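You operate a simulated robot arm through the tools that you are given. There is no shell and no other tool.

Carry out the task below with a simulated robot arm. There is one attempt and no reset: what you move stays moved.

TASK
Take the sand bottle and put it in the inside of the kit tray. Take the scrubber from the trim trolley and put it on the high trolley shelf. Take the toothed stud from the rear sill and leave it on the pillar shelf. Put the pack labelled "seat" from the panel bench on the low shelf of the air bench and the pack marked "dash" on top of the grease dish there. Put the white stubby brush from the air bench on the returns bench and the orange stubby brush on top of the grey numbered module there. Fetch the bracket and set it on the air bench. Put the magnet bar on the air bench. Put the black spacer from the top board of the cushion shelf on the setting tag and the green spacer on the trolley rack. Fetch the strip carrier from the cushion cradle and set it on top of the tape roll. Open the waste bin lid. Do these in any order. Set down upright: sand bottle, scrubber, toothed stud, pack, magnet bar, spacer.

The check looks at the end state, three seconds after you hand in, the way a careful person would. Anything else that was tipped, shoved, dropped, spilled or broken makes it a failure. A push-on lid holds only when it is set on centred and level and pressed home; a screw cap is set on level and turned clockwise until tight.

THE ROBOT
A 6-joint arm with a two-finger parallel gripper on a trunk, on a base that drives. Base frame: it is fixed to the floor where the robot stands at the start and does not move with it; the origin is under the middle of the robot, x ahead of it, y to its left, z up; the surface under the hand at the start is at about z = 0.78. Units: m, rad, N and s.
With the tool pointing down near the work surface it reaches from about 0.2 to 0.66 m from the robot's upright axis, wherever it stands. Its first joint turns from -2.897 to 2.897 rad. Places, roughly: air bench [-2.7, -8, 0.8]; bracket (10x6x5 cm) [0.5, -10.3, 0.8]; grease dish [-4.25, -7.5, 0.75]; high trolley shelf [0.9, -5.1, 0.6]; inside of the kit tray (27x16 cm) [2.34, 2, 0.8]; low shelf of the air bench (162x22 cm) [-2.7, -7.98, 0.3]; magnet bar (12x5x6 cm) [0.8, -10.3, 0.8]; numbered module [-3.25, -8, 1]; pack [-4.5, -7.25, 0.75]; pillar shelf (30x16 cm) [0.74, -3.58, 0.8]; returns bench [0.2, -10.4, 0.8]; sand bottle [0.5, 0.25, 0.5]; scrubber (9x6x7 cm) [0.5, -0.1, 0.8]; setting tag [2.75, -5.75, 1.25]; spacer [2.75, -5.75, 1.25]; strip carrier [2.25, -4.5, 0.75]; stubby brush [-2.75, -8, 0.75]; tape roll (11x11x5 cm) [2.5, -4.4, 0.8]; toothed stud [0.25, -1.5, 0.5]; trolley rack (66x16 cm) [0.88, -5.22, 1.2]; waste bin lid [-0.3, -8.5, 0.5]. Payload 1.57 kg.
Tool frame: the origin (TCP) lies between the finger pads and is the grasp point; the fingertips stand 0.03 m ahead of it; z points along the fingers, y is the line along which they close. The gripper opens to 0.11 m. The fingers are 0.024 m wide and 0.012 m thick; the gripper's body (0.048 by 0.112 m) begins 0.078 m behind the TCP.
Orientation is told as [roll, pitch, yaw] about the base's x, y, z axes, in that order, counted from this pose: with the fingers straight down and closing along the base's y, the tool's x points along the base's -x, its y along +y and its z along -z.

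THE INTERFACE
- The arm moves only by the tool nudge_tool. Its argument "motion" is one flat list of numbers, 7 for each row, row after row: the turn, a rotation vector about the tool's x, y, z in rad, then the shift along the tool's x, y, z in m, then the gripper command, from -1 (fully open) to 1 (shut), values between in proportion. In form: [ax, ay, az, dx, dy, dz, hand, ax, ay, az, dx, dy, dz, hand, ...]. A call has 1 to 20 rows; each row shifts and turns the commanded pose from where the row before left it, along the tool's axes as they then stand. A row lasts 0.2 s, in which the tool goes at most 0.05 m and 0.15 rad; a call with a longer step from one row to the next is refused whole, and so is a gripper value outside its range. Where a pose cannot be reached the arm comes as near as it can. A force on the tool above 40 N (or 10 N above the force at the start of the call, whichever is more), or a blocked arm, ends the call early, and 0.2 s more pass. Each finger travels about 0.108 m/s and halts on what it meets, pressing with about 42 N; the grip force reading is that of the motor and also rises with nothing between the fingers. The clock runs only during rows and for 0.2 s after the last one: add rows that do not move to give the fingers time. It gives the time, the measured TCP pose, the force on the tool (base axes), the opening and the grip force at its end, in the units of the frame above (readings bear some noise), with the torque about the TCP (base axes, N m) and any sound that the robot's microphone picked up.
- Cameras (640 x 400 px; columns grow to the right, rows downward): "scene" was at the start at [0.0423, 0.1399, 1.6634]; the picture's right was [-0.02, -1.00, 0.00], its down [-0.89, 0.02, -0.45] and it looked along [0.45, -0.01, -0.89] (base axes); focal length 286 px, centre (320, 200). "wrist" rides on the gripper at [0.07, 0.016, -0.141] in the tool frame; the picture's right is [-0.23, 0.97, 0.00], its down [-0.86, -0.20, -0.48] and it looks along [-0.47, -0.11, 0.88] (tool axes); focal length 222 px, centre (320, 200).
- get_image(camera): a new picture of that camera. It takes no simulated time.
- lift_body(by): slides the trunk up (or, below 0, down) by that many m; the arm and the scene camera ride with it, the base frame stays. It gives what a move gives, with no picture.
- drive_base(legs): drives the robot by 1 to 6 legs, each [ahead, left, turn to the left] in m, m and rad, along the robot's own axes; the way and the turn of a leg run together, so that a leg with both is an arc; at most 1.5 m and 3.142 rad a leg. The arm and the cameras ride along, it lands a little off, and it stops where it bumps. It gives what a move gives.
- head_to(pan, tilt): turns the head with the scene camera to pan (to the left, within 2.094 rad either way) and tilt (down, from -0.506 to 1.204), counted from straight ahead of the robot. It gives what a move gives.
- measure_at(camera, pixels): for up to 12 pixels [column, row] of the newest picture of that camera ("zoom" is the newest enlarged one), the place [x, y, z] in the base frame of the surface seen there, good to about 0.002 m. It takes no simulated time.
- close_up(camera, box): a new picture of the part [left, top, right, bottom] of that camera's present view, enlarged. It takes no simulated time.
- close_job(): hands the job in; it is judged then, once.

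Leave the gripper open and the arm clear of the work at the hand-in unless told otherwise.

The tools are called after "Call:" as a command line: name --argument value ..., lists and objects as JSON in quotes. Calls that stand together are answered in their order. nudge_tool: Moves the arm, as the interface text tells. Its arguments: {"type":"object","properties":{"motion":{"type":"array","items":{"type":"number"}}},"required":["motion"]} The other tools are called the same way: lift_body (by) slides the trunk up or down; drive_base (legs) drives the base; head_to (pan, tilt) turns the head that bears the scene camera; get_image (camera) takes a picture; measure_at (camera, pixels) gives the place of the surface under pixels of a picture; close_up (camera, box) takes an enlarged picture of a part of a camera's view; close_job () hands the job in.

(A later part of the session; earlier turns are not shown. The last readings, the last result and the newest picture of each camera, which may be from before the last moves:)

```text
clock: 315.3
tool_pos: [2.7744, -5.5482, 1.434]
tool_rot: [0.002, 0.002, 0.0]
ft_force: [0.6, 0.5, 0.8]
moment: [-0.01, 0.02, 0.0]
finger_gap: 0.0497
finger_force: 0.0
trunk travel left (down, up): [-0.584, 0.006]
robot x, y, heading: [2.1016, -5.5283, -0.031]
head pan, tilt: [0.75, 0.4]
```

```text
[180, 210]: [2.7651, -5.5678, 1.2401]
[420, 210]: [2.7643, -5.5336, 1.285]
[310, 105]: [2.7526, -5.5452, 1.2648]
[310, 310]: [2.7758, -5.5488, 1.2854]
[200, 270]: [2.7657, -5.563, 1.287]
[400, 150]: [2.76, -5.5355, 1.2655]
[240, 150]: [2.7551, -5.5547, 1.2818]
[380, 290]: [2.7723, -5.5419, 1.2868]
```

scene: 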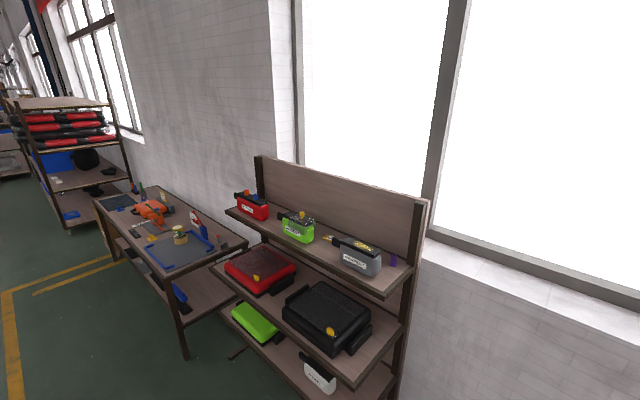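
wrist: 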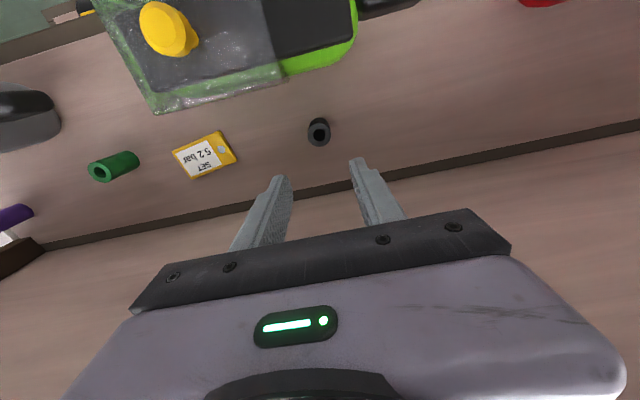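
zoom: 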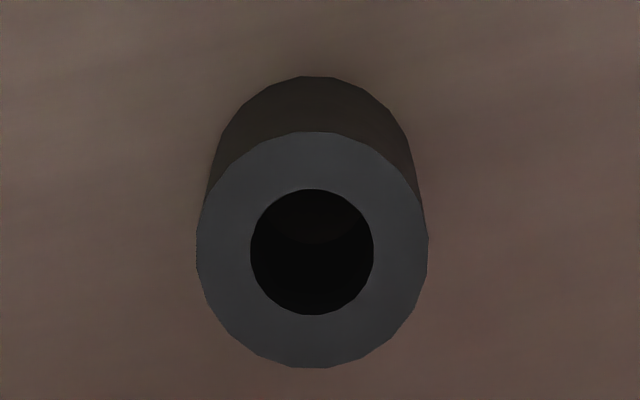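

Spacer axis (2.768, -5.548). I correct -6 mm in x and descend to TCP z≈1.280.

Call:
nudge_tool --motion '[0, 0, 0, 0.0064, 0, 0.038, 0.1, 0, 0, 0, 0, 0, 0.04, 0.1, 0, 0, 0, 0, 0, 0.04, 0.1, 0, 0, 0, 0, 0, 0.036, 0.1, 0, 0, 0, 0, 0, 0, 0.1]'

Call:
get_image --camera "wrist"

```text
clock: 316.5
tool_pos: [2.7663, -5.5493, 1.2793]
tool_rot: [0.0, 0.001, 0.001]
ft_force: [-0.5, -0.7, 0.0]
moment: [-0.01, -0.03, 0.04]
finger_gap: 0.0497
finger_force: 0.1
trunk travel left (down, up): [-0.584, 0.006]
robot x, y, heading: [2.1, -5.5303, -0.022]
head pan, tilt: [0.75, 0.4]
```

```text
taken
```

wrist: 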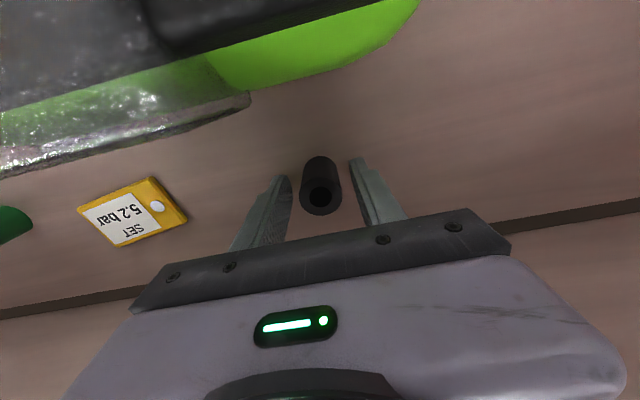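

Spacer is centred between the fingers. I close and lift.

Call:
nudge_tool --motion '[0, 0, 0, 0, 0, 0, 0.35, 0, 0, 0, 0, 0, 0, 0.6, 0, 0, 0, 0, 0, 0, 1, 0, 0, 0, 0, 0, 0, 1]'

Call:
nudge_tool --motion '[0, 0, 0, 0, 0, -0.03, 1, 0, 0, 0, 0, 0, -0.03, 1, 0, 0, 0, 0, 0, 0, 1]'

Call:
get_image --camera "wrist"

```text
clock: 317.5
tool_pos: [2.766, -5.5488, 1.2792]
tool_rot: [0.001, 0.0, 0.003]
ft_force: [-0.3, 0.5, 0.3]
moment: [0.01, 0.06, 0.01]
finger_gap: 0.0289
finger_force: 38.7
trunk travel left (down, up): [-0.584, 0.006]
robot x, y, heading: [2.1015, -5.528, -0.027]
head pan, tilt: [0.75, 0.4]
```

```text
clock: 318.3
tool_pos: [2.7665, -5.5478, 1.3386]
tool_rot: [-0.001, 0.001, 0.004]
ft_force: [0.5, -0.1, -0.4]
moment: [0.02, 0.01, 0.01]
finger_gap: 0.029
finger_force: 38.9
trunk travel left (down, up): [-0.584, 0.006]
robot x, y, heading: [2.0954, -5.528, -0.027]
head pan, tilt: [0.75, 0.4]
```

```text
taken
```

wrist: 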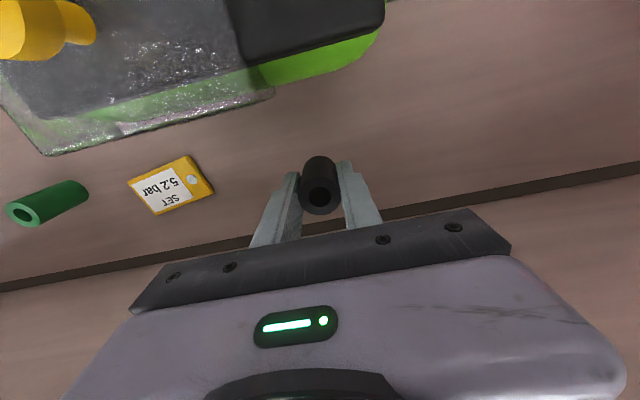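

The black spacer is held. I drive right 0.18 m to bring it over the setting tag's centre (2.758, -5.728).

Call:
drive_base --legs '[[0, -0.18, 0]]'

Call:
get_image --camera "wrist"

```text
clock: 319.8
tool_pos: [2.7611, -5.7253, 1.3387]
tool_rot: [0.001, 0.003, 0.003]
ft_force: [0.7, -0.6, -1.1]
moment: [0.02, 0.0, 0.0]
finger_gap: 0.0288
finger_force: 39.3
trunk travel left (down, up): [-0.584, 0.006]
robot x, y, heading: [2.0967, -5.7079, -0.023]
head pan, tilt: [0.75, 0.4]
```

```text
taken
```

wrist: 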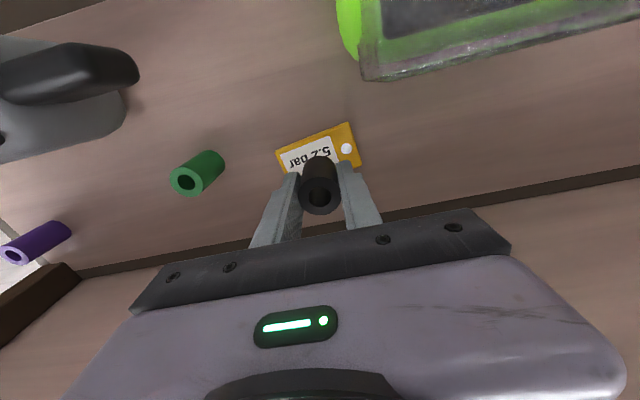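

Call:
measure_at --camera "wrist" --pixels '[[280, 152], [349, 126], [358, 163], [347, 149], [285, 168], [320, 138], [315, 150], [355, 145]]'

```text
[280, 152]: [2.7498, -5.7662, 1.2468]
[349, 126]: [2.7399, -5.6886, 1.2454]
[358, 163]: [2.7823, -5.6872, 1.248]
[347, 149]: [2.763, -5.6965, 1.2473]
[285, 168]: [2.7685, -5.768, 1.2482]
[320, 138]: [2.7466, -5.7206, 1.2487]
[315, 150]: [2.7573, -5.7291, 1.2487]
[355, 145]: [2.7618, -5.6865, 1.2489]
```

Tag centre ≈(2.765, -5.727). I adjust 4 mm and lower toward contact at TCP z≈1.287.

Call:
nudge_tool --motion '[0, 0, 0, -0.004, -0.002, 0.02, 1, 0, 0, 0, 0, 0, 0.026, 1, 0, 0, 0, 0, 0, 0, 1, 0, 0, 0, 0, 0, 0.002, 1, 0, 0, 0, 0, 0, 0, 1]'

Call:
nudge_tool --motion '[0, 0, 0, 0, 0, 0.002, 1, 0, 0, 0, 0, 0, 0, 1]'

```text
clock: 321.0
tool_pos: [2.7646, -5.7273, 1.2926]
tool_rot: [0.0, 0.002, 0.003]
ft_force: [0.1, -0.6, -1.0]
moment: [-0.02, -0.01, 0.0]
finger_gap: 0.029
finger_force: 38.9
trunk travel left (down, up): [-0.584, 0.006]
robot x, y, heading: [2.0951, -5.7006, -0.024]
head pan, tilt: [0.75, 0.4]
```

```text
clock: 321.6
tool_pos: [2.7655, -5.726, 1.2897]
tool_rot: [0.001, 0.003, 0.005]
ft_force: [0.0, 0.4, -0.7]
moment: [0.0, 0.02, 0.02]
finger_gap: 0.0288
finger_force: 38.7
trunk travel left (down, up): [-0.584, 0.006]
robot x, y, heading: [2.0913, -5.7046, -0.022]
head pan, tilt: [0.75, 0.4]
```

Call:
nudge_tool --motion '[0, 0, 0, 0, 0, 0.0015, 1, 0, 0, 0, 0, 0, 0, 1]'

Call:
nudge_tool --motion '[0, 0, 0, 0, 0, 0.0015, 1, 0, 0, 0, 0, 0, 0, 1]'

```text
clock: 322.2
tool_pos: [2.7652, -5.7262, 1.2887]
tool_rot: [-0.001, 0.002, 0.002]
ft_force: [-1.2, 0.3, -0.1]
moment: [0.0, 0.0, -0.02]
finger_gap: 0.0289
finger_force: 38.9
trunk travel left (down, up): [-0.584, 0.006]
robot x, y, heading: [2.0966, -5.7068, -0.026]
head pan, tilt: [0.75, 0.4]
```

```text
clock: 322.8
tool_pos: [2.7645, -5.7271, 1.2865]
tool_rot: [0.001, 0.0, 0.005]
ft_force: [0.5, 0.0, 4.9]
moment: [0.02, -0.01, 0.0]
finger_gap: 0.0288
finger_force: 39.4
trunk travel left (down, up): [-0.584, 0.006]
robot x, y, heading: [2.0961, -5.7063, -0.026]
head pan, tilt: [0.75, 0.4]
```

Contact (4.9 N). I open slowly, rise and check.

Call:
nudge_tool --motion '[0, 0, 0, 0, 0, 0, 0.45, 0, 0, 0, 0, 0, 0, 0.35, 0, 0, 0, 0, 0, 0, 0.2, 0, 0, 0, 0, 0, 0, 0.1, 0, 0, 0, 0, 0, 0, 0.1]'

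Call:
nudge_tool --motion '[0, 0, 0, 0, 0, -0.02, 0.1, 0, 0, 0, 0, 0, -0.04, 0.1, 0, 0, 0, 0, 0, -0.04, 0.1, 0, 0, 0, 0, 0, -0.04, 0.1, 0, 0, 0, 0, 0, 0, 0.1]'

Call:
get_image --camera "wrist"

```text
clock: 324.0
tool_pos: [2.7649, -5.726, 1.2853]
tool_rot: [-0.001, 0.002, 0.005]
ft_force: [-0.8, -0.8, 0.0]
moment: [0.01, 0.01, 0.01]
finger_gap: 0.0494
finger_force: 0.1
trunk travel left (down, up): [-0.584, 0.006]
robot x, y, heading: [2.0951, -5.7052, -0.025]
head pan, tilt: [0.75, 0.4]
```

```text
clock: 325.2
tool_pos: [2.7683, -5.7286, 1.4249]
tool_rot: [-0.001, 0.003, 0.004]
ft_force: [0.4, -0.9, -0.4]
moment: [-0.02, 0.05, 0.01]
finger_gap: 0.0494
finger_force: 0.1
trunk travel left (down, up): [-0.584, 0.006]
robot x, y, heading: [2.0927, -5.7074, -0.027]
head pan, tilt: [0.75, 0.4]
```

```text
taken
```

wrist: 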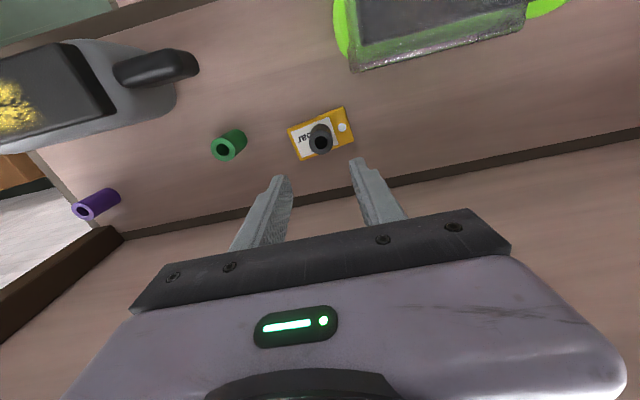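

The black spacer stands on the tag. Now the green spacer: I drive right 0.122 m to hover above it and measure its surroundings.

Call:
drive_base --legs '[[0, -0.122, 0]]'

Call:
get_image --camera "wrist"

Call:
close_up --camera "wrist" --box '[200, 60, 440, 210]'

```text
clock: 326.5
tool_pos: [2.7635, -5.8517, 1.4238]
tool_rot: [0.0, 0.002, 0.006]
ft_force: [0.3, -0.6, -0.2]
moment: [-0.01, 0.0, 0.0]
finger_gap: 0.0495
finger_force: 0.1
trunk travel left (down, up): [-0.584, 0.006]
robot x, y, heading: [2.0913, -5.8288, -0.023]
head pan, tilt: [0.75, 0.4]
```

```text
taken
```

wrist: 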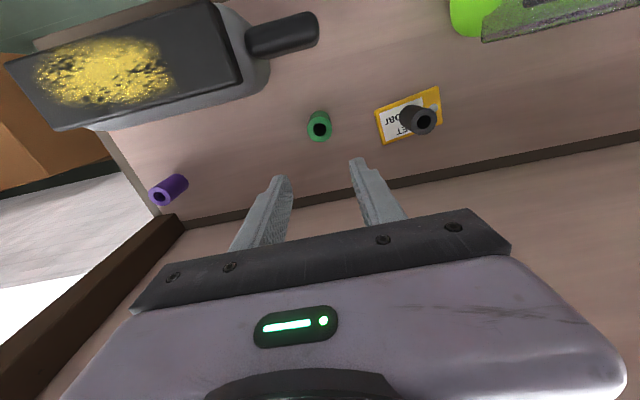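

```text
2.67 times, centred on (320, 135) of wrist
```

zoom: 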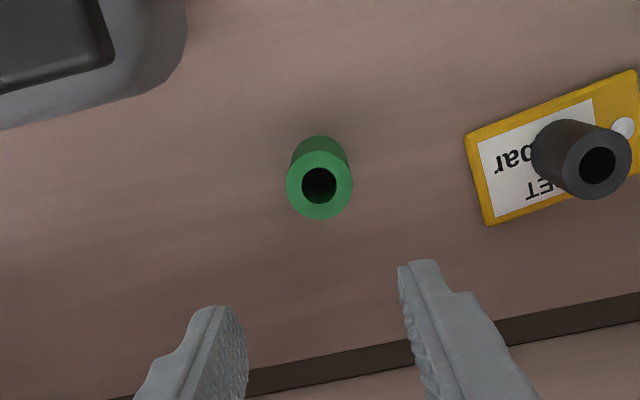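

Call:
measure_at --camera "zoom" --pixels '[[291, 185], [348, 185], [320, 160], [320, 214], [300, 205], [340, 205], [150, 80], [100, 105], [320, 250]]'

```text
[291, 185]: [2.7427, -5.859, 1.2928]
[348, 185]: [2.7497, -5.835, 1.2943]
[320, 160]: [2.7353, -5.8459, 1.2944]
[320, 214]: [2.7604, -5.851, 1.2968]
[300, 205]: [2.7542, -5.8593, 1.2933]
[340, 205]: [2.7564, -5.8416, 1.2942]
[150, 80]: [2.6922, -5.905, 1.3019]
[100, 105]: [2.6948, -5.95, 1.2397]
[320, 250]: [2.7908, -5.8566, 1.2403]
```

Green spacer axis ≈(2.7485, -5.8475), top 1.294. I correct and descend to TCP z≈1.283.

Call:
nudge_tool --motion '[0, 0, 0, 0.015, 0.004, 0.03, 0.1, 0, 0, 0, 0, 0, 0.04, 0.1, 0, 0, 0, 0, 0, 0.04, 0.1, 0, 0, 0, 0, 0, 0.031, 0.1, 0, 0, 0, 0, 0, 0, 0.1]'

Call:
get_image --camera "wrist"

```text
clock: 327.7
tool_pos: [2.7473, -5.8514, 1.2808]
tool_rot: [0.002, 0.001, 0.005]
ft_force: [-0.5, 0.6, -0.9]
moment: [0.02, 0.01, -0.01]
finger_gap: 0.0497
finger_force: 0.1
trunk travel left (down, up): [-0.584, 0.006]
robot x, y, heading: [2.0925, -5.8256, -0.022]
head pan, tilt: [0.75, 0.4]
```

```text
taken
```

wrist: 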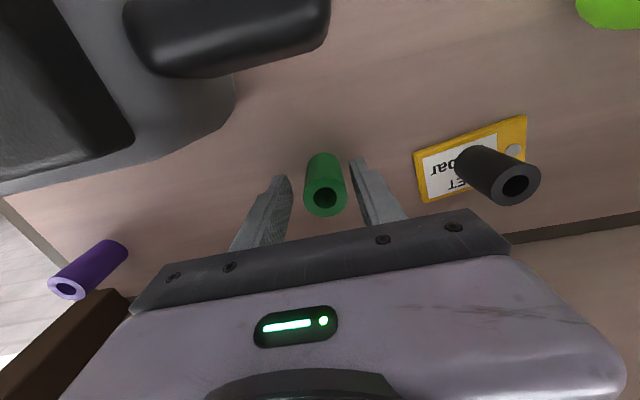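

Slightly off-centre; I shift 3 mm left, close, and lift.

Call:
nudge_tool --motion '[0, 0, 0, 0, 0.003, 0, 0.1, 0, 0, 0, 0, 0, 0, 0.35, 0, 0, 0, 0, 0, 0, 0.6, 0, 0, 0, 0, 0, 0, 1, 0, 0, 0, 0, 0, 0, 1]'

Call:
nudge_tool --motion '[0, 0, 0, 0, 0, -0.03, 1, 0, 0, 0, 0, 0, -0.04, 1, 0, 0, 0, 0, 0, -0.04, 1, 0, 0, 0, 0, 0, -0.04, 1, 0, 0, 0, 0, 0, 0, 1]'

Call:
get_image --camera "wrist"

```text
clock: 328.9
tool_pos: [2.7476, -5.8481, 1.284]
tool_rot: [-0.001, 0.001, 0.004]
ft_force: [-0.1, 0.1, 0.3]
moment: [0.02, 0.02, -0.02]
finger_gap: 0.0288
finger_force: 39.0
trunk travel left (down, up): [-0.584, 0.006]
robot x, y, heading: [2.0936, -5.8302, -0.023]
head pan, tilt: [0.75, 0.4]
```

```text
clock: 330.1
tool_pos: [2.7502, -5.8475, 1.4339]
tool_rot: [0.0, 0.004, 0.005]
ft_force: [0.9, 0.2, 0.0]
moment: [-0.01, 0.04, -0.02]
finger_gap: 0.029
finger_force: 38.6
trunk travel left (down, up): [-0.584, 0.006]
robot x, y, heading: [2.0914, -5.8292, -0.029]
head pan, tilt: [0.75, 0.4]
```

```text
taken
```

wrist: 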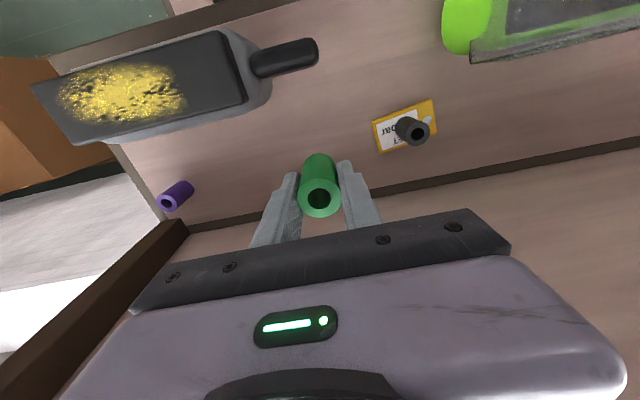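

The green spacer is held. I back away 0.6 m (spacer bottom ≈1.39 clears the headrest handle at 1.346), retract the arm, and turn left to face north.

Call:
drive_base --legs '[[-0.6, 0, 0]]'

Call:
nudge_tool --motion '[0, 0, 0, 0.04, 0, 0, 1, 0, 0, 0, 0.04, 0, 0, 1, 0, 0, 0, 0.04, 0, 0, 1, 0, 0, 0, 0.04, 0, 0, 1, 0, 0, 0, 0, 0, 0, 1]'

Call:
drive_base --legs '[[0, 0, 1.59]]'

Call:
head_to --pan 0.7 --tilt 0.7

Call:
get_image --camera "scene"

```text
clock: 333.5
tool_pos: [2.1469, -5.8361, 1.4335]
tool_rot: [-0.001, 0.003, -0.003]
ft_force: [-0.7, -0.4, -0.3]
moment: [0.0, 0.04, 0.05]
finger_gap: 0.029
finger_force: 39.3
trunk travel left (down, up): [-0.584, 0.006]
robot x, y, heading: [1.4893, -5.8157, -0.034]
head pan, tilt: [0.75, 0.4]
```

```text
clock: 334.7
tool_pos: [1.9908, -5.8373, 1.4308]
tool_rot: [-0.002, 0.003, -0.005]
ft_force: [1.8, 0.0, -1.5]
moment: [0.03, 0.0, -0.03]
finger_gap: 0.0291
finger_force: 38.7
trunk travel left (down, up): [-0.584, 0.006]
robot x, y, heading: [1.4922, -5.8119, -0.031]
head pan, tilt: [0.75, 0.4]
```

```text
clock: 338.9
tool_pos: [1.5057, -5.3146, 1.4301]
tool_rot: [0.0, 0.003, 1.582]
ft_force: [0.2, 0.6, -0.7]
moment: [0.02, 0.01, -0.02]
finger_gap: 0.0291
finger_force: 39.1
trunk travel left (down, up): [-0.584, 0.006]
robot x, y, heading: [1.4861, -5.8126, 1.556]
head pan, tilt: [0.75, 0.4]
```

```text
clock: 339.7
tool_pos: [1.5055, -5.3127, 1.4298]
tool_rot: [0.0, 0.002, 1.584]
ft_force: [-0.5, 0.0, -0.2]
moment: [0.0, 0.02, 0.01]
finger_gap: 0.0289
finger_force: 38.8
trunk travel left (down, up): [-0.584, 0.006]
robot x, y, heading: [1.4911, -5.8124, 1.554]
head pan, tilt: [0.7, 0.7]
```

```text
taken
```

scene: 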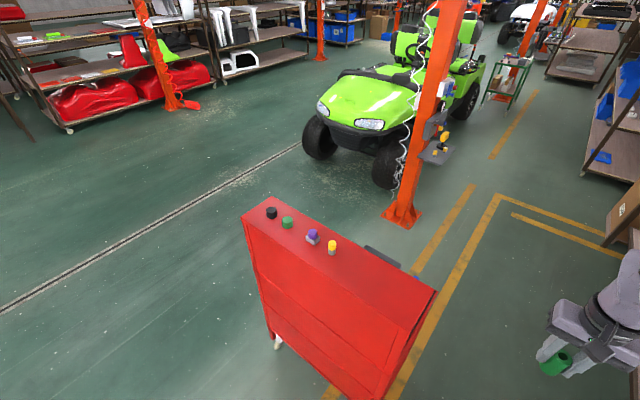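

The rack's east half is free (items only on its west part). I measure the rack edges and items.

Call:
measure_at --camera "scene" --pixels '[[271, 212], [287, 222], [313, 236], [333, 247], [245, 213], [433, 290], [400, 330], [380, 275], [360, 270], [300, 200], [415, 295], [350, 285]]'

Call:
close_up --camera "scene" --box '[235, 180, 445, 320]'

```text
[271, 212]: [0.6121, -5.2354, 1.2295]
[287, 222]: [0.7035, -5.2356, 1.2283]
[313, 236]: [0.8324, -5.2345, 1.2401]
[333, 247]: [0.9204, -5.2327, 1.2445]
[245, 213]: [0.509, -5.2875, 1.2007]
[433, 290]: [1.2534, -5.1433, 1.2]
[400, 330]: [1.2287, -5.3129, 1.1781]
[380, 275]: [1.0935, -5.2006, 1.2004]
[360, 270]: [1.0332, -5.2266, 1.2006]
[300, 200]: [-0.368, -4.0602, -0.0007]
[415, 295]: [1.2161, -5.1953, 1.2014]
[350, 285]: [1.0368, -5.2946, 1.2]
```

```text
2.86 times, centred on (340, 250) of scene
```

zoom: 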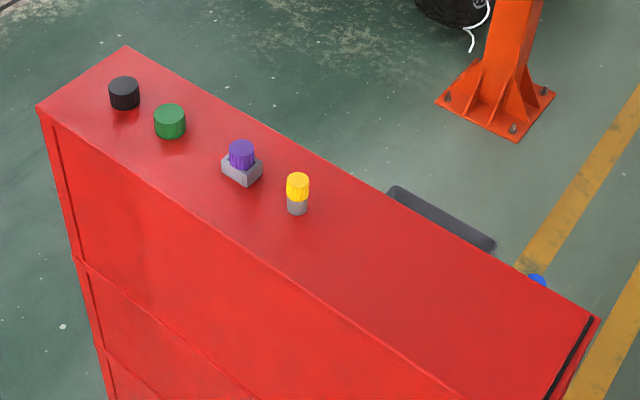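

Free spot on the rack: (1.08, -5.22), surface z=1.2005. I drive 0.427 m left and 0.086 m ahead.

Call:
drive_base --legs '[[0.086, 0.427, 0]]'

Call:
get_image --camera "wrist"

```text
clock: 342.3
tool_pos: [1.1058, -5.2198, 1.4301]
tool_rot: [0.0, 0.001, 1.563]
ft_force: [-0.1, 0.1, -1.4]
moment: [0.01, 0.03, -0.01]
finger_gap: 0.0289
finger_force: 38.6
trunk travel left (down, up): [-0.584, 0.006]
robot x, y, heading: [1.0798, -5.7197, 1.537]
head pan, tilt: [0.7, 0.7]
```

```text
taken
```

wrist: 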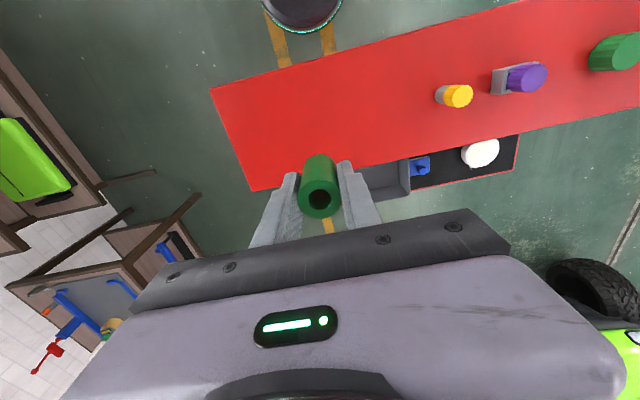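

Position (1.106, -5.22) is fine. I descend 0.178 m then creep to contact.

Call:
nudge_tool --motion '[0, 0, 0, 0, 0, 0.045, 1, 0, 0, 0, 0, 0, 0.045, 1, 0, 0, 0, 0, 0, 0.045, 1, 0, 0, 0, 0, 0, 0.043, 1, 0, 0, 0, 0, 0, 0, 1]'

Call:
nudge_tool --motion '[0, 0, 0, 0, 0, 0.003, 1, 0, 0, 0, 0, 0, 0, 1]'

```text
clock: 343.5
tool_pos: [1.1059, -5.2226, 1.253]
tool_rot: [-0.001, 0.001, 1.564]
ft_force: [-0.1, -0.4, 0.0]
moment: [0.02, -0.01, 0.01]
finger_gap: 0.0288
finger_force: 38.5
trunk travel left (down, up): [-0.584, 0.006]
robot x, y, heading: [1.0819, -5.721, 1.538]
head pan, tilt: [0.7, 0.7]
```

```text
clock: 344.1
tool_pos: [1.1057, -5.2205, 1.2497]
tool_rot: [0.0, 0.001, 1.564]
ft_force: [0.1, -0.2, -0.9]
moment: [0.05, 0.01, -0.05]
finger_gap: 0.0288
finger_force: 38.9
trunk travel left (down, up): [-0.584, 0.006]
robot x, y, heading: [1.0799, -5.7214, 1.533]
head pan, tilt: [0.7, 0.7]
```

Call:
nudge_tool --motion '[0, 0, 0, 0, 0, 0.003, 1, 0, 0, 0, 0, 0, 0, 1]'

Call:
nudge_tool --motion '[0, 0, 0, 0, 0, 0.002, 1, 0, 0, 0, 0, 0, 0, 1]'

Call:
nudge_tool --motion '[0, 0, 0, 0, 0, 0.002, 1, 0, 0, 0, 0, 0, 0, 1]'

```text
clock: 344.7
tool_pos: [1.1062, -5.2215, 1.2468]
tool_rot: [0.0, 0.004, 1.564]
ft_force: [-0.1, -0.1, -0.1]
moment: [-0.01, 0.02, 0.01]
finger_gap: 0.0288
finger_force: 38.5
trunk travel left (down, up): [-0.584, 0.006]
robot x, y, heading: [1.0811, -5.722, 1.539]
head pan, tilt: [0.7, 0.7]
```

```text
clock: 345.3
tool_pos: [1.106, -5.221, 1.2439]
tool_rot: [0.002, 0.0, 1.562]
ft_force: [-0.1, 1.6, -0.6]
moment: [-0.01, -0.02, 0.01]
finger_gap: 0.0288
finger_force: 38.7
trunk travel left (down, up): [-0.584, 0.006]
robot x, y, heading: [1.0777, -5.7219, 1.535]
head pan, tilt: [0.7, 0.7]
```

```text
clock: 345.9
tool_pos: [1.1051, -5.2212, 1.2425]
tool_rot: [0.0, 0.002, 1.563]
ft_force: [0.1, -0.4, 3.4]
moment: [-0.01, -0.04, -0.05]
finger_gap: 0.0289
finger_force: 39.5
trunk travel left (down, up): [-0.584, 0.006]
robot x, y, heading: [1.079, -5.7183, 1.538]
head pan, tilt: [0.7, 0.7]
```

Contact (3.4 N). I open slowly, then rise.

Call:
nudge_tool --motion '[0, 0, 0, 0, 0, 0, 0.45, 0, 0, 0, 0, 0, 0, 0.35, 0, 0, 0, 0, 0, 0, 0.2, 0, 0, 0, 0, 0, 0, 0.1, 0, 0, 0, 0, 0, 0, 0.1]'

Call:
nudge_tool --motion '[0, 0, 0, 0, 0, -0.03, 0.1, 0, 0, 0, 0, 0, -0.045, 0.1, 0, 0, 0, 0, 0, -0.045, 0.1, 0, 0, 0, 0, 0, -0.04, 0.1, 0, 0, 0, 0, 0, 0, 0.1]'

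Call:
get_image --camera "wrist"

```text
clock: 347.1
tool_pos: [1.1054, -5.2213, 1.2418]
tool_rot: [0.0, 0.002, 1.564]
ft_force: [0.4, -0.5, 0.9]
moment: [-0.01, 0.01, 0.03]
finger_gap: 0.0495
finger_force: 0.0
trunk travel left (down, up): [-0.584, 0.006]
robot x, y, heading: [1.0771, -5.7163, 1.539]
head pan, tilt: [0.7, 0.7]
```

```text
clock: 348.3
tool_pos: [1.1038, -5.2182, 1.4042]
tool_rot: [0.0, 0.002, 1.562]
ft_force: [-0.2, 0.1, -0.4]
moment: [-0.02, -0.03, -0.02]
finger_gap: 0.0495
finger_force: 0.1
trunk travel left (down, up): [-0.584, 0.006]
robot x, y, heading: [1.0849, -5.7177, 1.534]
head pan, tilt: [0.7, 0.7]
```

```text
taken
```

wrist: 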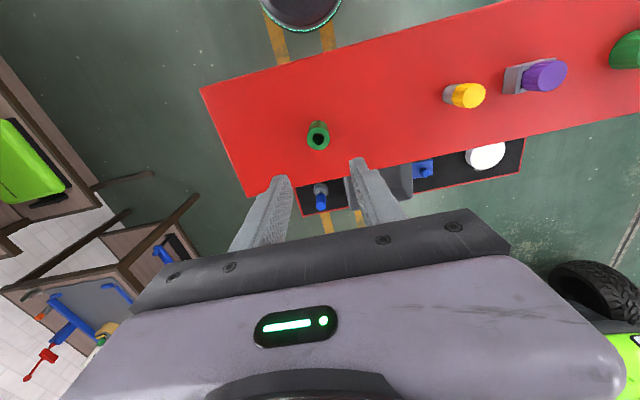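

The green spacer stands on the rack. Next comes the southern area. I back off 0.3 m, turn to face south, lower the trunk and look around.

Call:
drive_base --legs '[[-0.3, 0, 0], [0, 0, -1.55], [0, 0, -1.55]]'

Call:
lift_body --by -0.3

Call:
head_to --pan 0.0 --tilt 0.3

Call:
get_image --camera "scene"

Call:
head_to --pan -0.9 --tilt 0.3

Call:
get_image --camera "scene"

```text
clock: 357.9
tool_pos: [1.0748, -6.5189, 1.4042]
tool_rot: [0.001, 0.002, -1.524]
ft_force: [-0.2, -0.2, 0.3]
moment: [0.02, 0.0, 0.01]
finger_gap: 0.0497
finger_force: 0.1
trunk travel left (down, up): [-0.584, 0.006]
robot x, y, heading: [1.0665, -6.0161, -1.552]
head pan, tilt: [0.7, 0.7]
```

```text
clock: 360.9
tool_pos: [1.0749, -6.5195, 1.1047]
tool_rot: [0.0, 0.001, -1.523]
ft_force: [0.3, -1.3, 0.4]
moment: [-0.02, 0.01, -0.01]
finger_gap: 0.0496
finger_force: 0.1
trunk travel left (down, up): [-0.284, 0.306]
robot x, y, heading: [1.0722, -6.0208, -1.556]
head pan, tilt: [0.7, 0.7]
```

```text
clock: 362.0
tool_pos: [1.0741, -6.5196, 1.1042]
tool_rot: [-0.001, 0.002, -1.523]
ft_force: [0.2, -0.4, -1.7]
moment: [-0.03, -0.02, 0.02]
finger_gap: 0.0497
finger_force: 0.1
trunk travel left (down, up): [-0.284, 0.306]
robot x, y, heading: [1.0691, -6.0172, -1.551]
head pan, tilt: [0.0, 0.3]
```

```text
taken
```

scene: 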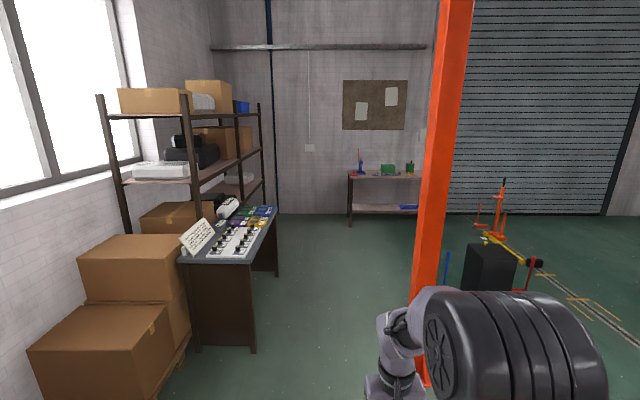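

```text
clock: 363.2
tool_pos: [1.0738, -6.5191, 1.1043]
tool_rot: [0.0, 0.002, -1.524]
ft_force: [0.4, 0.0, 0.3]
moment: [-0.01, -0.01, -0.02]
finger_gap: 0.0496
finger_force: 0.1
trunk travel left (down, up): [-0.284, 0.306]
robot x, y, heading: [1.0674, -6.0178, -1.552]
head pan, tilt: [-0.901, 0.3]
```

```text
taken
```

scene: 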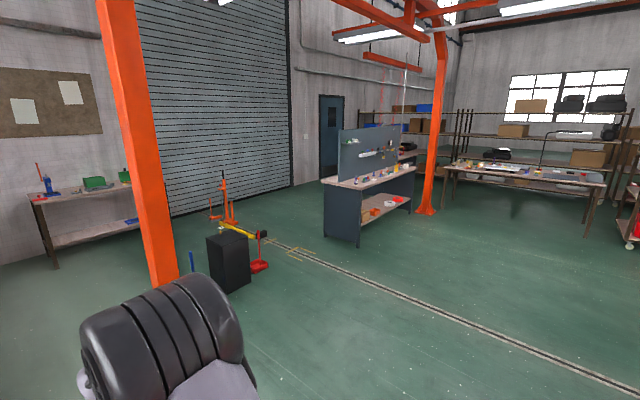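

I see the orange column, the black waste bin behind it, the returns bench at the south wall, a red jack, the air bench with pegboard, and the panel bench beyond. I measure key points.

Call:
measure_at --camera "scene" --pixels '[[165, 280], [215, 240], [240, 235], [245, 285], [228, 290], [130, 215], [45, 205], [262, 235], [355, 245], [325, 180], [415, 170], [355, 188]]'

Call:
close_up --camera "scene" --box '[20, 140, 290, 310]'

Call:
close_up --camera "scene" --box '[310, 110, 450, 260]'

```text
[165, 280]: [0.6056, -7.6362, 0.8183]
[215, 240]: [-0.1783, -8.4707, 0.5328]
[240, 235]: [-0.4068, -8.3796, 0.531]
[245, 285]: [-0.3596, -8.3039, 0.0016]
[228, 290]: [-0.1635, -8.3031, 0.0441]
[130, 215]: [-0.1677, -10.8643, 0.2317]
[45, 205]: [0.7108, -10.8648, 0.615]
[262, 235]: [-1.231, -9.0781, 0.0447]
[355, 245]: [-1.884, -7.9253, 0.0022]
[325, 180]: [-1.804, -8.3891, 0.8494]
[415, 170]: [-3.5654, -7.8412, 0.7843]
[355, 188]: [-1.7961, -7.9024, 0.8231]
```

```text
2.35 times, centred on (155, 225) of scene
```

zoom: 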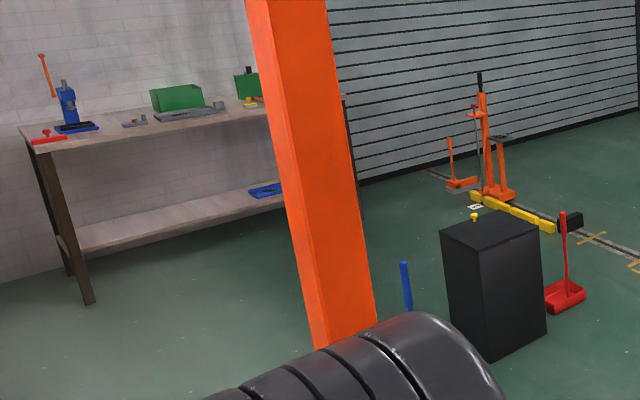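

```text
2.67 times, centred on (380, 185) of scene
```

zoom: 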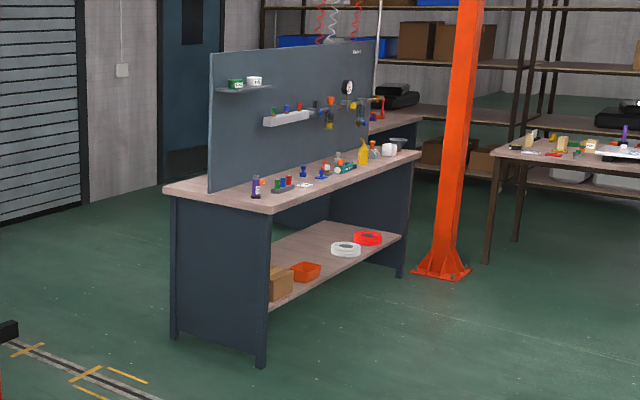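

The waste bin (≈(-0.3, -8.45), top z≈0.53, small yellow knob on its lid) is closest, so I open it first. I drive west 1.37 m, then south 1.2 m, and look.

Call:
drive_base --legs '[[0, -1.37, 0], [1.2, 0, 0]]'

Call:
head_to --pan 0.0 --tilt 0.75

Call:
get_image --camera "scene"

```text
clock: 375.9
tool_pos: [-0.277, -7.7735, 1.1033]
tool_rot: [0.002, 0.002, -1.512]
ft_force: [0.0, -0.2, 0.1]
moment: [0.01, -0.01, 0.05]
finger_gap: 0.0493
finger_force: 0.0
trunk travel left (down, up): [-0.284, 0.306]
robot x, y, heading: [-0.2849, -7.27, -1.542]
head pan, tilt: [-0.901, 0.3]
```

```text
clock: 377.1
tool_pos: [-0.2777, -7.7737, 1.1041]
tool_rot: [0.001, 0.001, -1.516]
ft_force: [-0.8, 1.1, -0.7]
moment: [-0.01, 0.01, 0.05]
finger_gap: 0.0494
finger_force: 0.1
trunk travel left (down, up): [-0.284, 0.306]
robot x, y, heading: [-0.2838, -7.2702, -1.543]
head pan, tilt: [0.0, 0.75]
```

```text
taken
```

scene: 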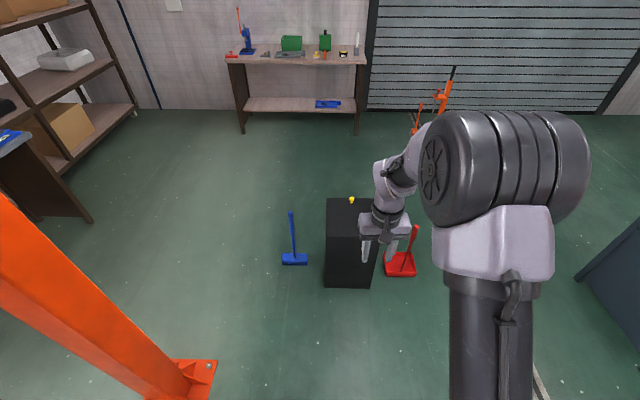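

Call:
close_up --camera "scene" --box '[270, 170, 430, 295]'

Call:
measure_at --camera "zoom" --pixels '[[327, 120], [240, 145], [360, 250], [235, 240], [232, 260], [300, 220], [245, 125], [300, 115], [360, 200], [90, 350], [520, 380], [310, 350]]'

```text
3.20 times, centred on (350, 232) of scene
```

zoom: 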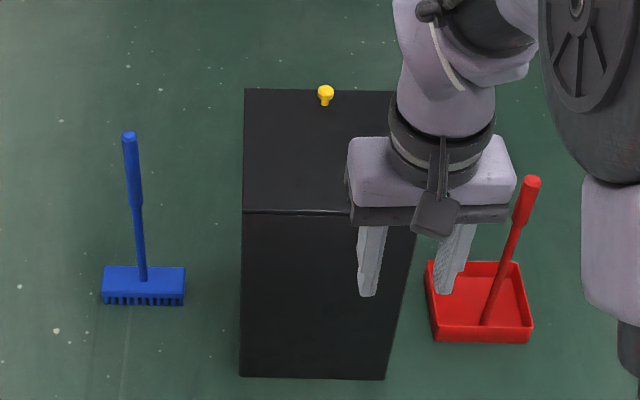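

```text
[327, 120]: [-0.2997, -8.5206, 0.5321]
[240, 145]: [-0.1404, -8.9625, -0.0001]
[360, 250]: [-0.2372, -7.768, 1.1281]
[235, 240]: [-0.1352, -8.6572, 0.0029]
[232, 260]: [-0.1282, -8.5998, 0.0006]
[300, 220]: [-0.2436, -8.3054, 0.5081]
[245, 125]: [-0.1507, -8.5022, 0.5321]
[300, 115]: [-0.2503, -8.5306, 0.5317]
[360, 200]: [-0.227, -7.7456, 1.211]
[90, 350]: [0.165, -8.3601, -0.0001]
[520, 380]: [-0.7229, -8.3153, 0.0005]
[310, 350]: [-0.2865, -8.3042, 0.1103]
```

The bin's lid knob (yellow) is near the far (south) edge, so the hinge should be on the near (north) edge. I zoom to check the knob and the front seam.

Call:
close_up --camera "scene" --box '[320, 190, 390, 240]'

Call:
measure_at --camera "zoom" --pixels '[[285, 70], [282, 85], [290, 60], [275, 70], [296, 72], [283, 110], [70, 75], [70, 345], [250, 345], [200, 80], [250, 360], [420, 95]]'

```text
8.00 times, centred on (355, 215) of scene
```

zoom: 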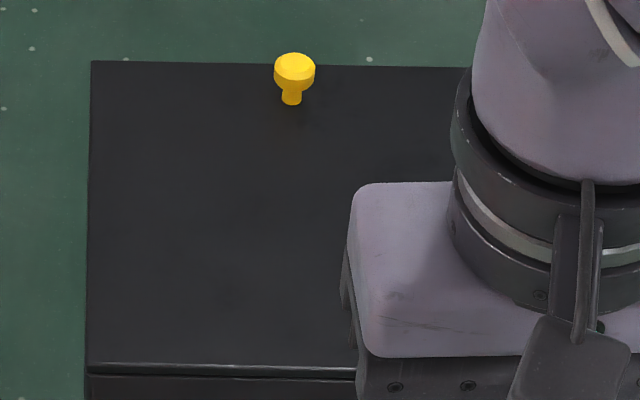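

```text
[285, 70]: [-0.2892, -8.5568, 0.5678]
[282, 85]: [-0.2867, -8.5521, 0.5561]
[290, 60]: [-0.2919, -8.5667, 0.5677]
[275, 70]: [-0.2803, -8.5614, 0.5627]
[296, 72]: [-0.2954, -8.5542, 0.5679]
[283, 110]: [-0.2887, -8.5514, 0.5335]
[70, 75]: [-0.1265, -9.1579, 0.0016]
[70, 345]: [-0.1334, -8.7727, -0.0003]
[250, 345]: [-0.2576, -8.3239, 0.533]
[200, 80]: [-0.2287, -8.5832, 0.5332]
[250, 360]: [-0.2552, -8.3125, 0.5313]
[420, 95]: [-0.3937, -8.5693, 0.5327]
```

Knob: mushroom head at (-0.293, -8.562), z 0.553–0.568; lid top z=0.533, hinge edge y≈-8.305. I'll grip the knob head (fingers closing along the hinge direction) and swing it up on an arc. I lower the trunk 0.25 m and drive ahead 0.7 m.

Call:
lift_body --by -0.25

Call:
drive_base --legs '[[0.7, 0, -0.03]]'

Call:
get_image --camera "wrist"

Call:
get_image --camera "scene"

```text
clock: 379.7
tool_pos: [-0.2774, -7.7739, 0.8541]
tool_rot: [0.0, 0.003, -1.515]
ft_force: [-0.1, 0.1, -0.2]
moment: [0.04, 0.0, 0.02]
finger_gap: 0.0495
finger_force: 0.0
trunk travel left (down, up): [-0.034, 0.556]
robot x, y, heading: [-0.2845, -7.2707, -1.54]
head pan, tilt: [0.0, 0.75]
```

```text
clock: 383.4
tool_pos: [-0.2983, -8.4536, 0.8544]
tool_rot: [0.0, 0.001, -1.563]
ft_force: [0.3, -0.1, 0.4]
moment: [-0.02, 0.02, 0.03]
finger_gap: 0.0495
finger_force: 0.0
trunk travel left (down, up): [-0.034, 0.556]
robot x, y, heading: [-0.2796, -7.9468, -1.594]
head pan, tilt: [0.0, 0.75]
```

```text
taken
```

wrist: 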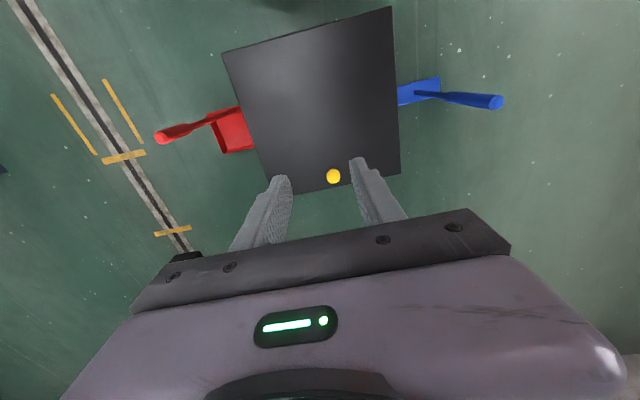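

```text
taken
```

scene: 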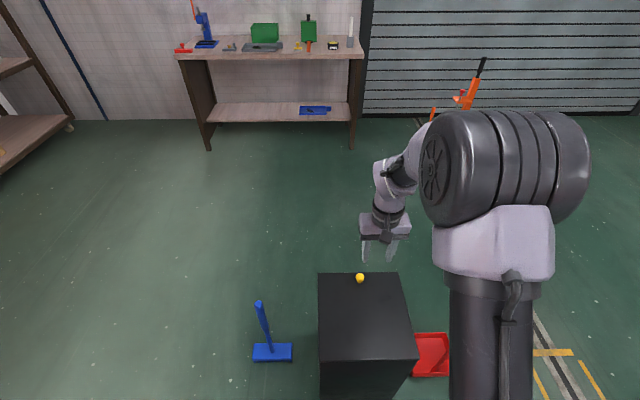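

Call:
measure_at --camera "wrist" --pixels '[[333, 176], [328, 176], [339, 177], [333, 170], [333, 182], [222, 55], [390, 8], [398, 175], [268, 195], [300, 100]]'

Call:
drive_base --legs '[[0.03, 0, 0.02]]'

```text
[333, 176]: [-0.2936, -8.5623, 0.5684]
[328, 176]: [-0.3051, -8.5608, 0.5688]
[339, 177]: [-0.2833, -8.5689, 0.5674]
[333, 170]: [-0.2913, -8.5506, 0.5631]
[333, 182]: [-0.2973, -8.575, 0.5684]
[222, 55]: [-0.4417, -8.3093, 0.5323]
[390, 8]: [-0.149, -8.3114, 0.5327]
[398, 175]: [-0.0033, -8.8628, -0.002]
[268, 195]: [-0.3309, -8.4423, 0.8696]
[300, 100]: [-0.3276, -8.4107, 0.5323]
```

```text
clock: 384.3
tool_pos: [-0.2902, -8.4842, 0.8545]
tool_rot: [0.0, 0.001, -1.544]
ft_force: [-0.2, 0.5, 0.0]
moment: [0.0, -0.03, 0.02]
finger_gap: 0.0493
finger_force: 0.0
trunk travel left (down, up): [-0.034, 0.556]
robot x, y, heading: [-0.283, -7.9829, -1.569]
head pan, tilt: [0.0, 0.75]
```

Knob at (-0.2945, -8.5625). I move forward 0.078 m and descend in front to just above it.

Call:
nudge_tool --motion '[0, 0, 0, -0.039, -0.003, 0.02, 0.1, 0, 0, 0, -0.039, -0.003, 0.02, 0.1, 0, 0, 0, 0, 0, 0.045, 0.1, 0, 0, 0, 0, 0, 0.045, 0.1, 0, 0, 0, 0, 0, 0.045, 0.1, 0, 0, 0, 0, 0, 0.045, 0.1, 0, 0, 0, 0, 0, 0, 0.1]'

Call:
get_image --camera "wrist"

```text
clock: 385.9
tool_pos: [-0.2938, -8.5626, 0.6344]
tool_rot: [0.001, 0.002, -1.545]
ft_force: [-0.5, 0.1, -0.1]
moment: [-0.03, -0.02, 0.01]
finger_gap: 0.0492
finger_force: 0.0
trunk travel left (down, up): [-0.034, 0.556]
robot x, y, heading: [-0.2823, -7.985, -1.569]
head pan, tilt: [0.0, 0.75]
```

```text
taken
```

wrist: 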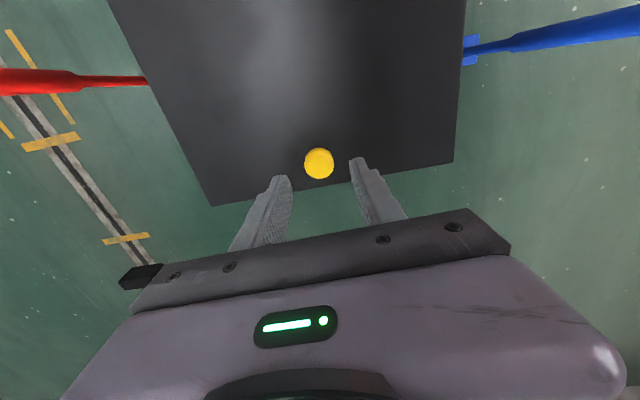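

Aligned. I descend 0.067 m and close on the knob head.

Call:
nudge_tool --motion '[0, 0, 0, 0, 0, 0.035, 0.1, 0, 0, 0, 0, 0, 0.031, 0.1, 0, 0, 0, 0, 0, 0, 0.1, 0, 0, 0, 0, 0, 0, 0.5, 0, 0, 0, 0, 0, 0, 1, 0, 0, 0, 0, 0, 0, 1, 0, 0, 0, 0, 0, 0, 1]'

Call:
get_image --camera "wrist"

```text
clock: 387.5
tool_pos: [-0.2963, -8.5627, 0.566]
tool_rot: [0.0, 0.002, -1.546]
ft_force: [-18.0, -0.4, -2.2]
moment: [-0.33, -0.21, -0.08]
finger_gap: 0.0293
finger_force: 38.9
trunk travel left (down, up): [-0.034, 0.556]
robot x, y, heading: [-0.2826, -7.9853, -1.57]
head pan, tilt: [0.0, 0.75]
```

```text
taken
```

wrist: 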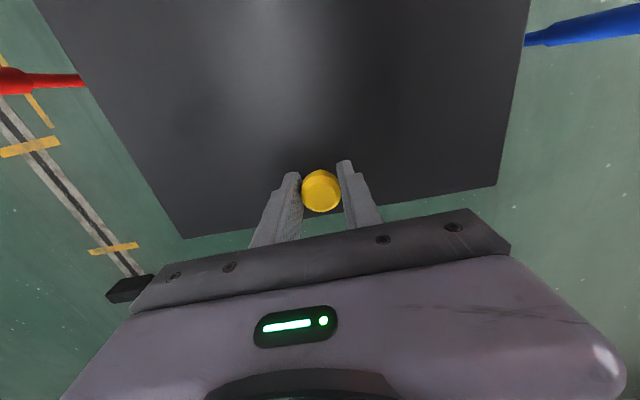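

The knob head is gripped (gap 0.029); there's an 18 N sideways load, so I relieve it by shifting 2 mm toward -x.

Call:
nudge_tool --motion '[0, 0, 0, 0, -0.002, 0, 1, 0, 0, 0, 0, 0, 0, 1]'

```text
clock: 388.1
tool_pos: [-0.2959, -8.5622, 0.5676]
tool_rot: [0.0, 0.002, -1.542]
ft_force: [1.7, 1.7, -0.5]
moment: [-0.08, 0.4, 0.09]
finger_gap: 0.0292
finger_force: 38.7
trunk travel left (down, up): [-0.034, 0.556]
robot x, y, heading: [-0.2807, -7.9809, -1.568]
head pan, tilt: [0.0, 0.75]
```

The side load is gone. Now I swing the knob up along the arc about the north-edge hinge, first 30°.

Call:
nudge_tool --motion '[0, 0, 0, 0.0051, 0, -0.0221, 1, 0, 0, 0, 0.0051, 0, -0.0221, 1, 0, 0, 0, 0.0088, 0, -0.0209, 1, 0, 0, 0, 0.0088, 0, -0.0208, 1, 0, 0, 0, 0.0123, 0, -0.0191, 1, 0, 0, 0, 0.0124, 0, -0.019, 1, 0, 0, 0, 0, 0, 0, 1]'

Call:
get_image --camera "wrist"

Call:
get_image --camera "scene"

```text
clock: 389.7
tool_pos: [-0.2964, -8.5086, 0.6926]
tool_rot: [-0.002, 0.004, -1.545]
ft_force: [24.0, -4.0, -0.8]
moment: [-0.25, 0.05, 0.08]
finger_gap: 0.0294
finger_force: 38.9
trunk travel left (down, up): [-0.034, 0.556]
robot x, y, heading: [-0.2826, -7.9828, -1.571]
head pan, tilt: [0.0, 0.75]
```

```text
taken
```

wrist: 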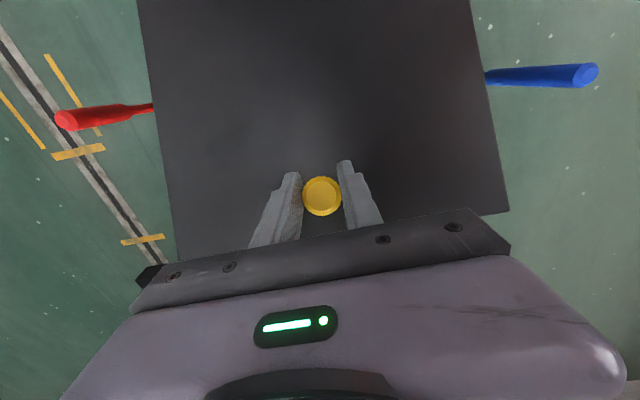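

```text
taken
```

scene: 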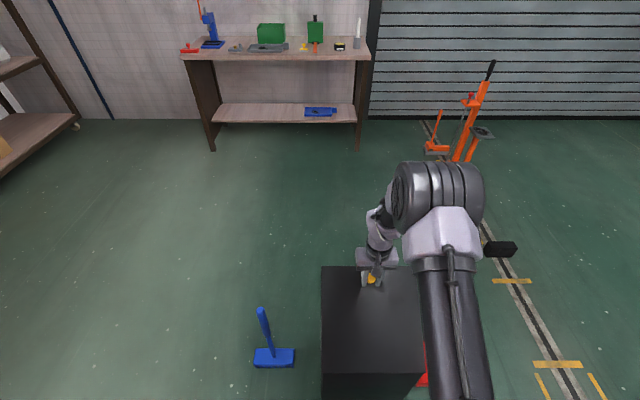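

The lid is swinging with the knob. A 24 N sideways load built up from a tiny yaw error; I add a small lateral correction and continue from 30° to 60°.

Call:
nudge_tool --motion '[0, 0, 0, 0, 0.0025, 0, 1, 0, 0, 0, 0.0154, 0.0005, -0.0166, 1, 0, 0, 0, 0.0155, 0.0005, -0.0165, 1, 0, 0, 0, 0.0181, 0.0005, -0.0136, 1, 0, 0, 0, 0.0181, 0.0005, -0.0136, 1, 0, 0, 0, 0.0201, 0.0006, -0.0104, 1, 0, 0, 0, 0.0202, 0.0006, -0.0103, 1, 0, 0, 0, 0, 0, 0, 1]'

Call:
get_image --camera "wrist"

```text
clock: 391.5
tool_pos: [-0.2949, -8.4, 0.7732]
tool_rot: [0.003, 0.005, -1.547]
ft_force: [-20.1, 0.5, -7.7]
moment: [-0.34, 0.23, -0.24]
finger_gap: 0.0296
finger_force: 39.4
trunk travel left (down, up): [-0.034, 0.556]
robot x, y, heading: [-0.2783, -7.984, -1.573]
head pan, tilt: [0.0, 0.75]
```

```text
taken
```

wrist: 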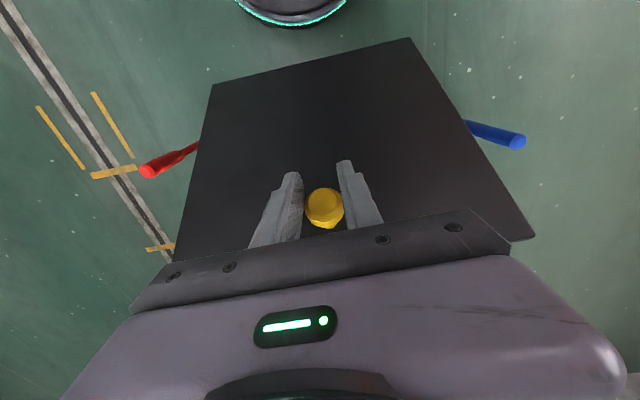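

On track: (y, z)=(-8.400, 0.773) matches 60°. I correct 2 mm sideways and continue to ~100°.

Call:
nudge_tool --motion '[0, 0, 0, 0, -0.0022, 0, 1, 0, 0, 0, 0.0216, 0, -0.0067, 1, 0, 0, 0, 0.0217, 0, -0.0066, 1, 0, 0, 0, 0.0225, 0, -0.0028, 1, 0, 0, 0, 0.0226, 0, -0.0028, 1, 0, 0, 0, 0, 0, 0, 1]'

Call:
get_image --camera "wrist"

```text
clock: 392.9
tool_pos: [-0.3013, -8.3135, 0.7909]
tool_rot: [0.001, 0.004, -1.547]
ft_force: [-1.2, 0.0, -0.7]
moment: [0.03, -0.01, -0.01]
finger_gap: 0.0
finger_force: 22.2
trunk travel left (down, up): [-0.034, 0.556]
robot x, y, heading: [-0.2813, -7.985, -1.572]
head pan, tilt: [0.0, 0.75]
```

```text
taken
```

wrist: 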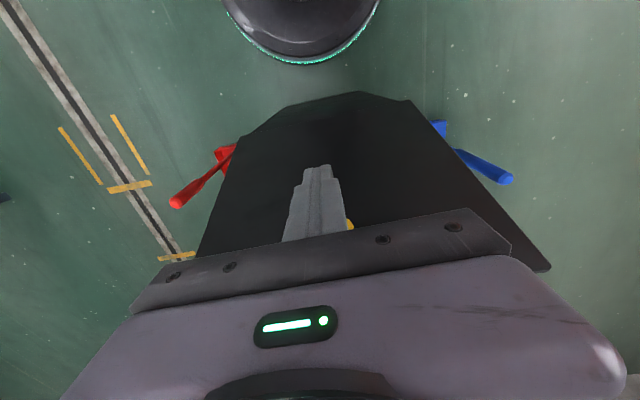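

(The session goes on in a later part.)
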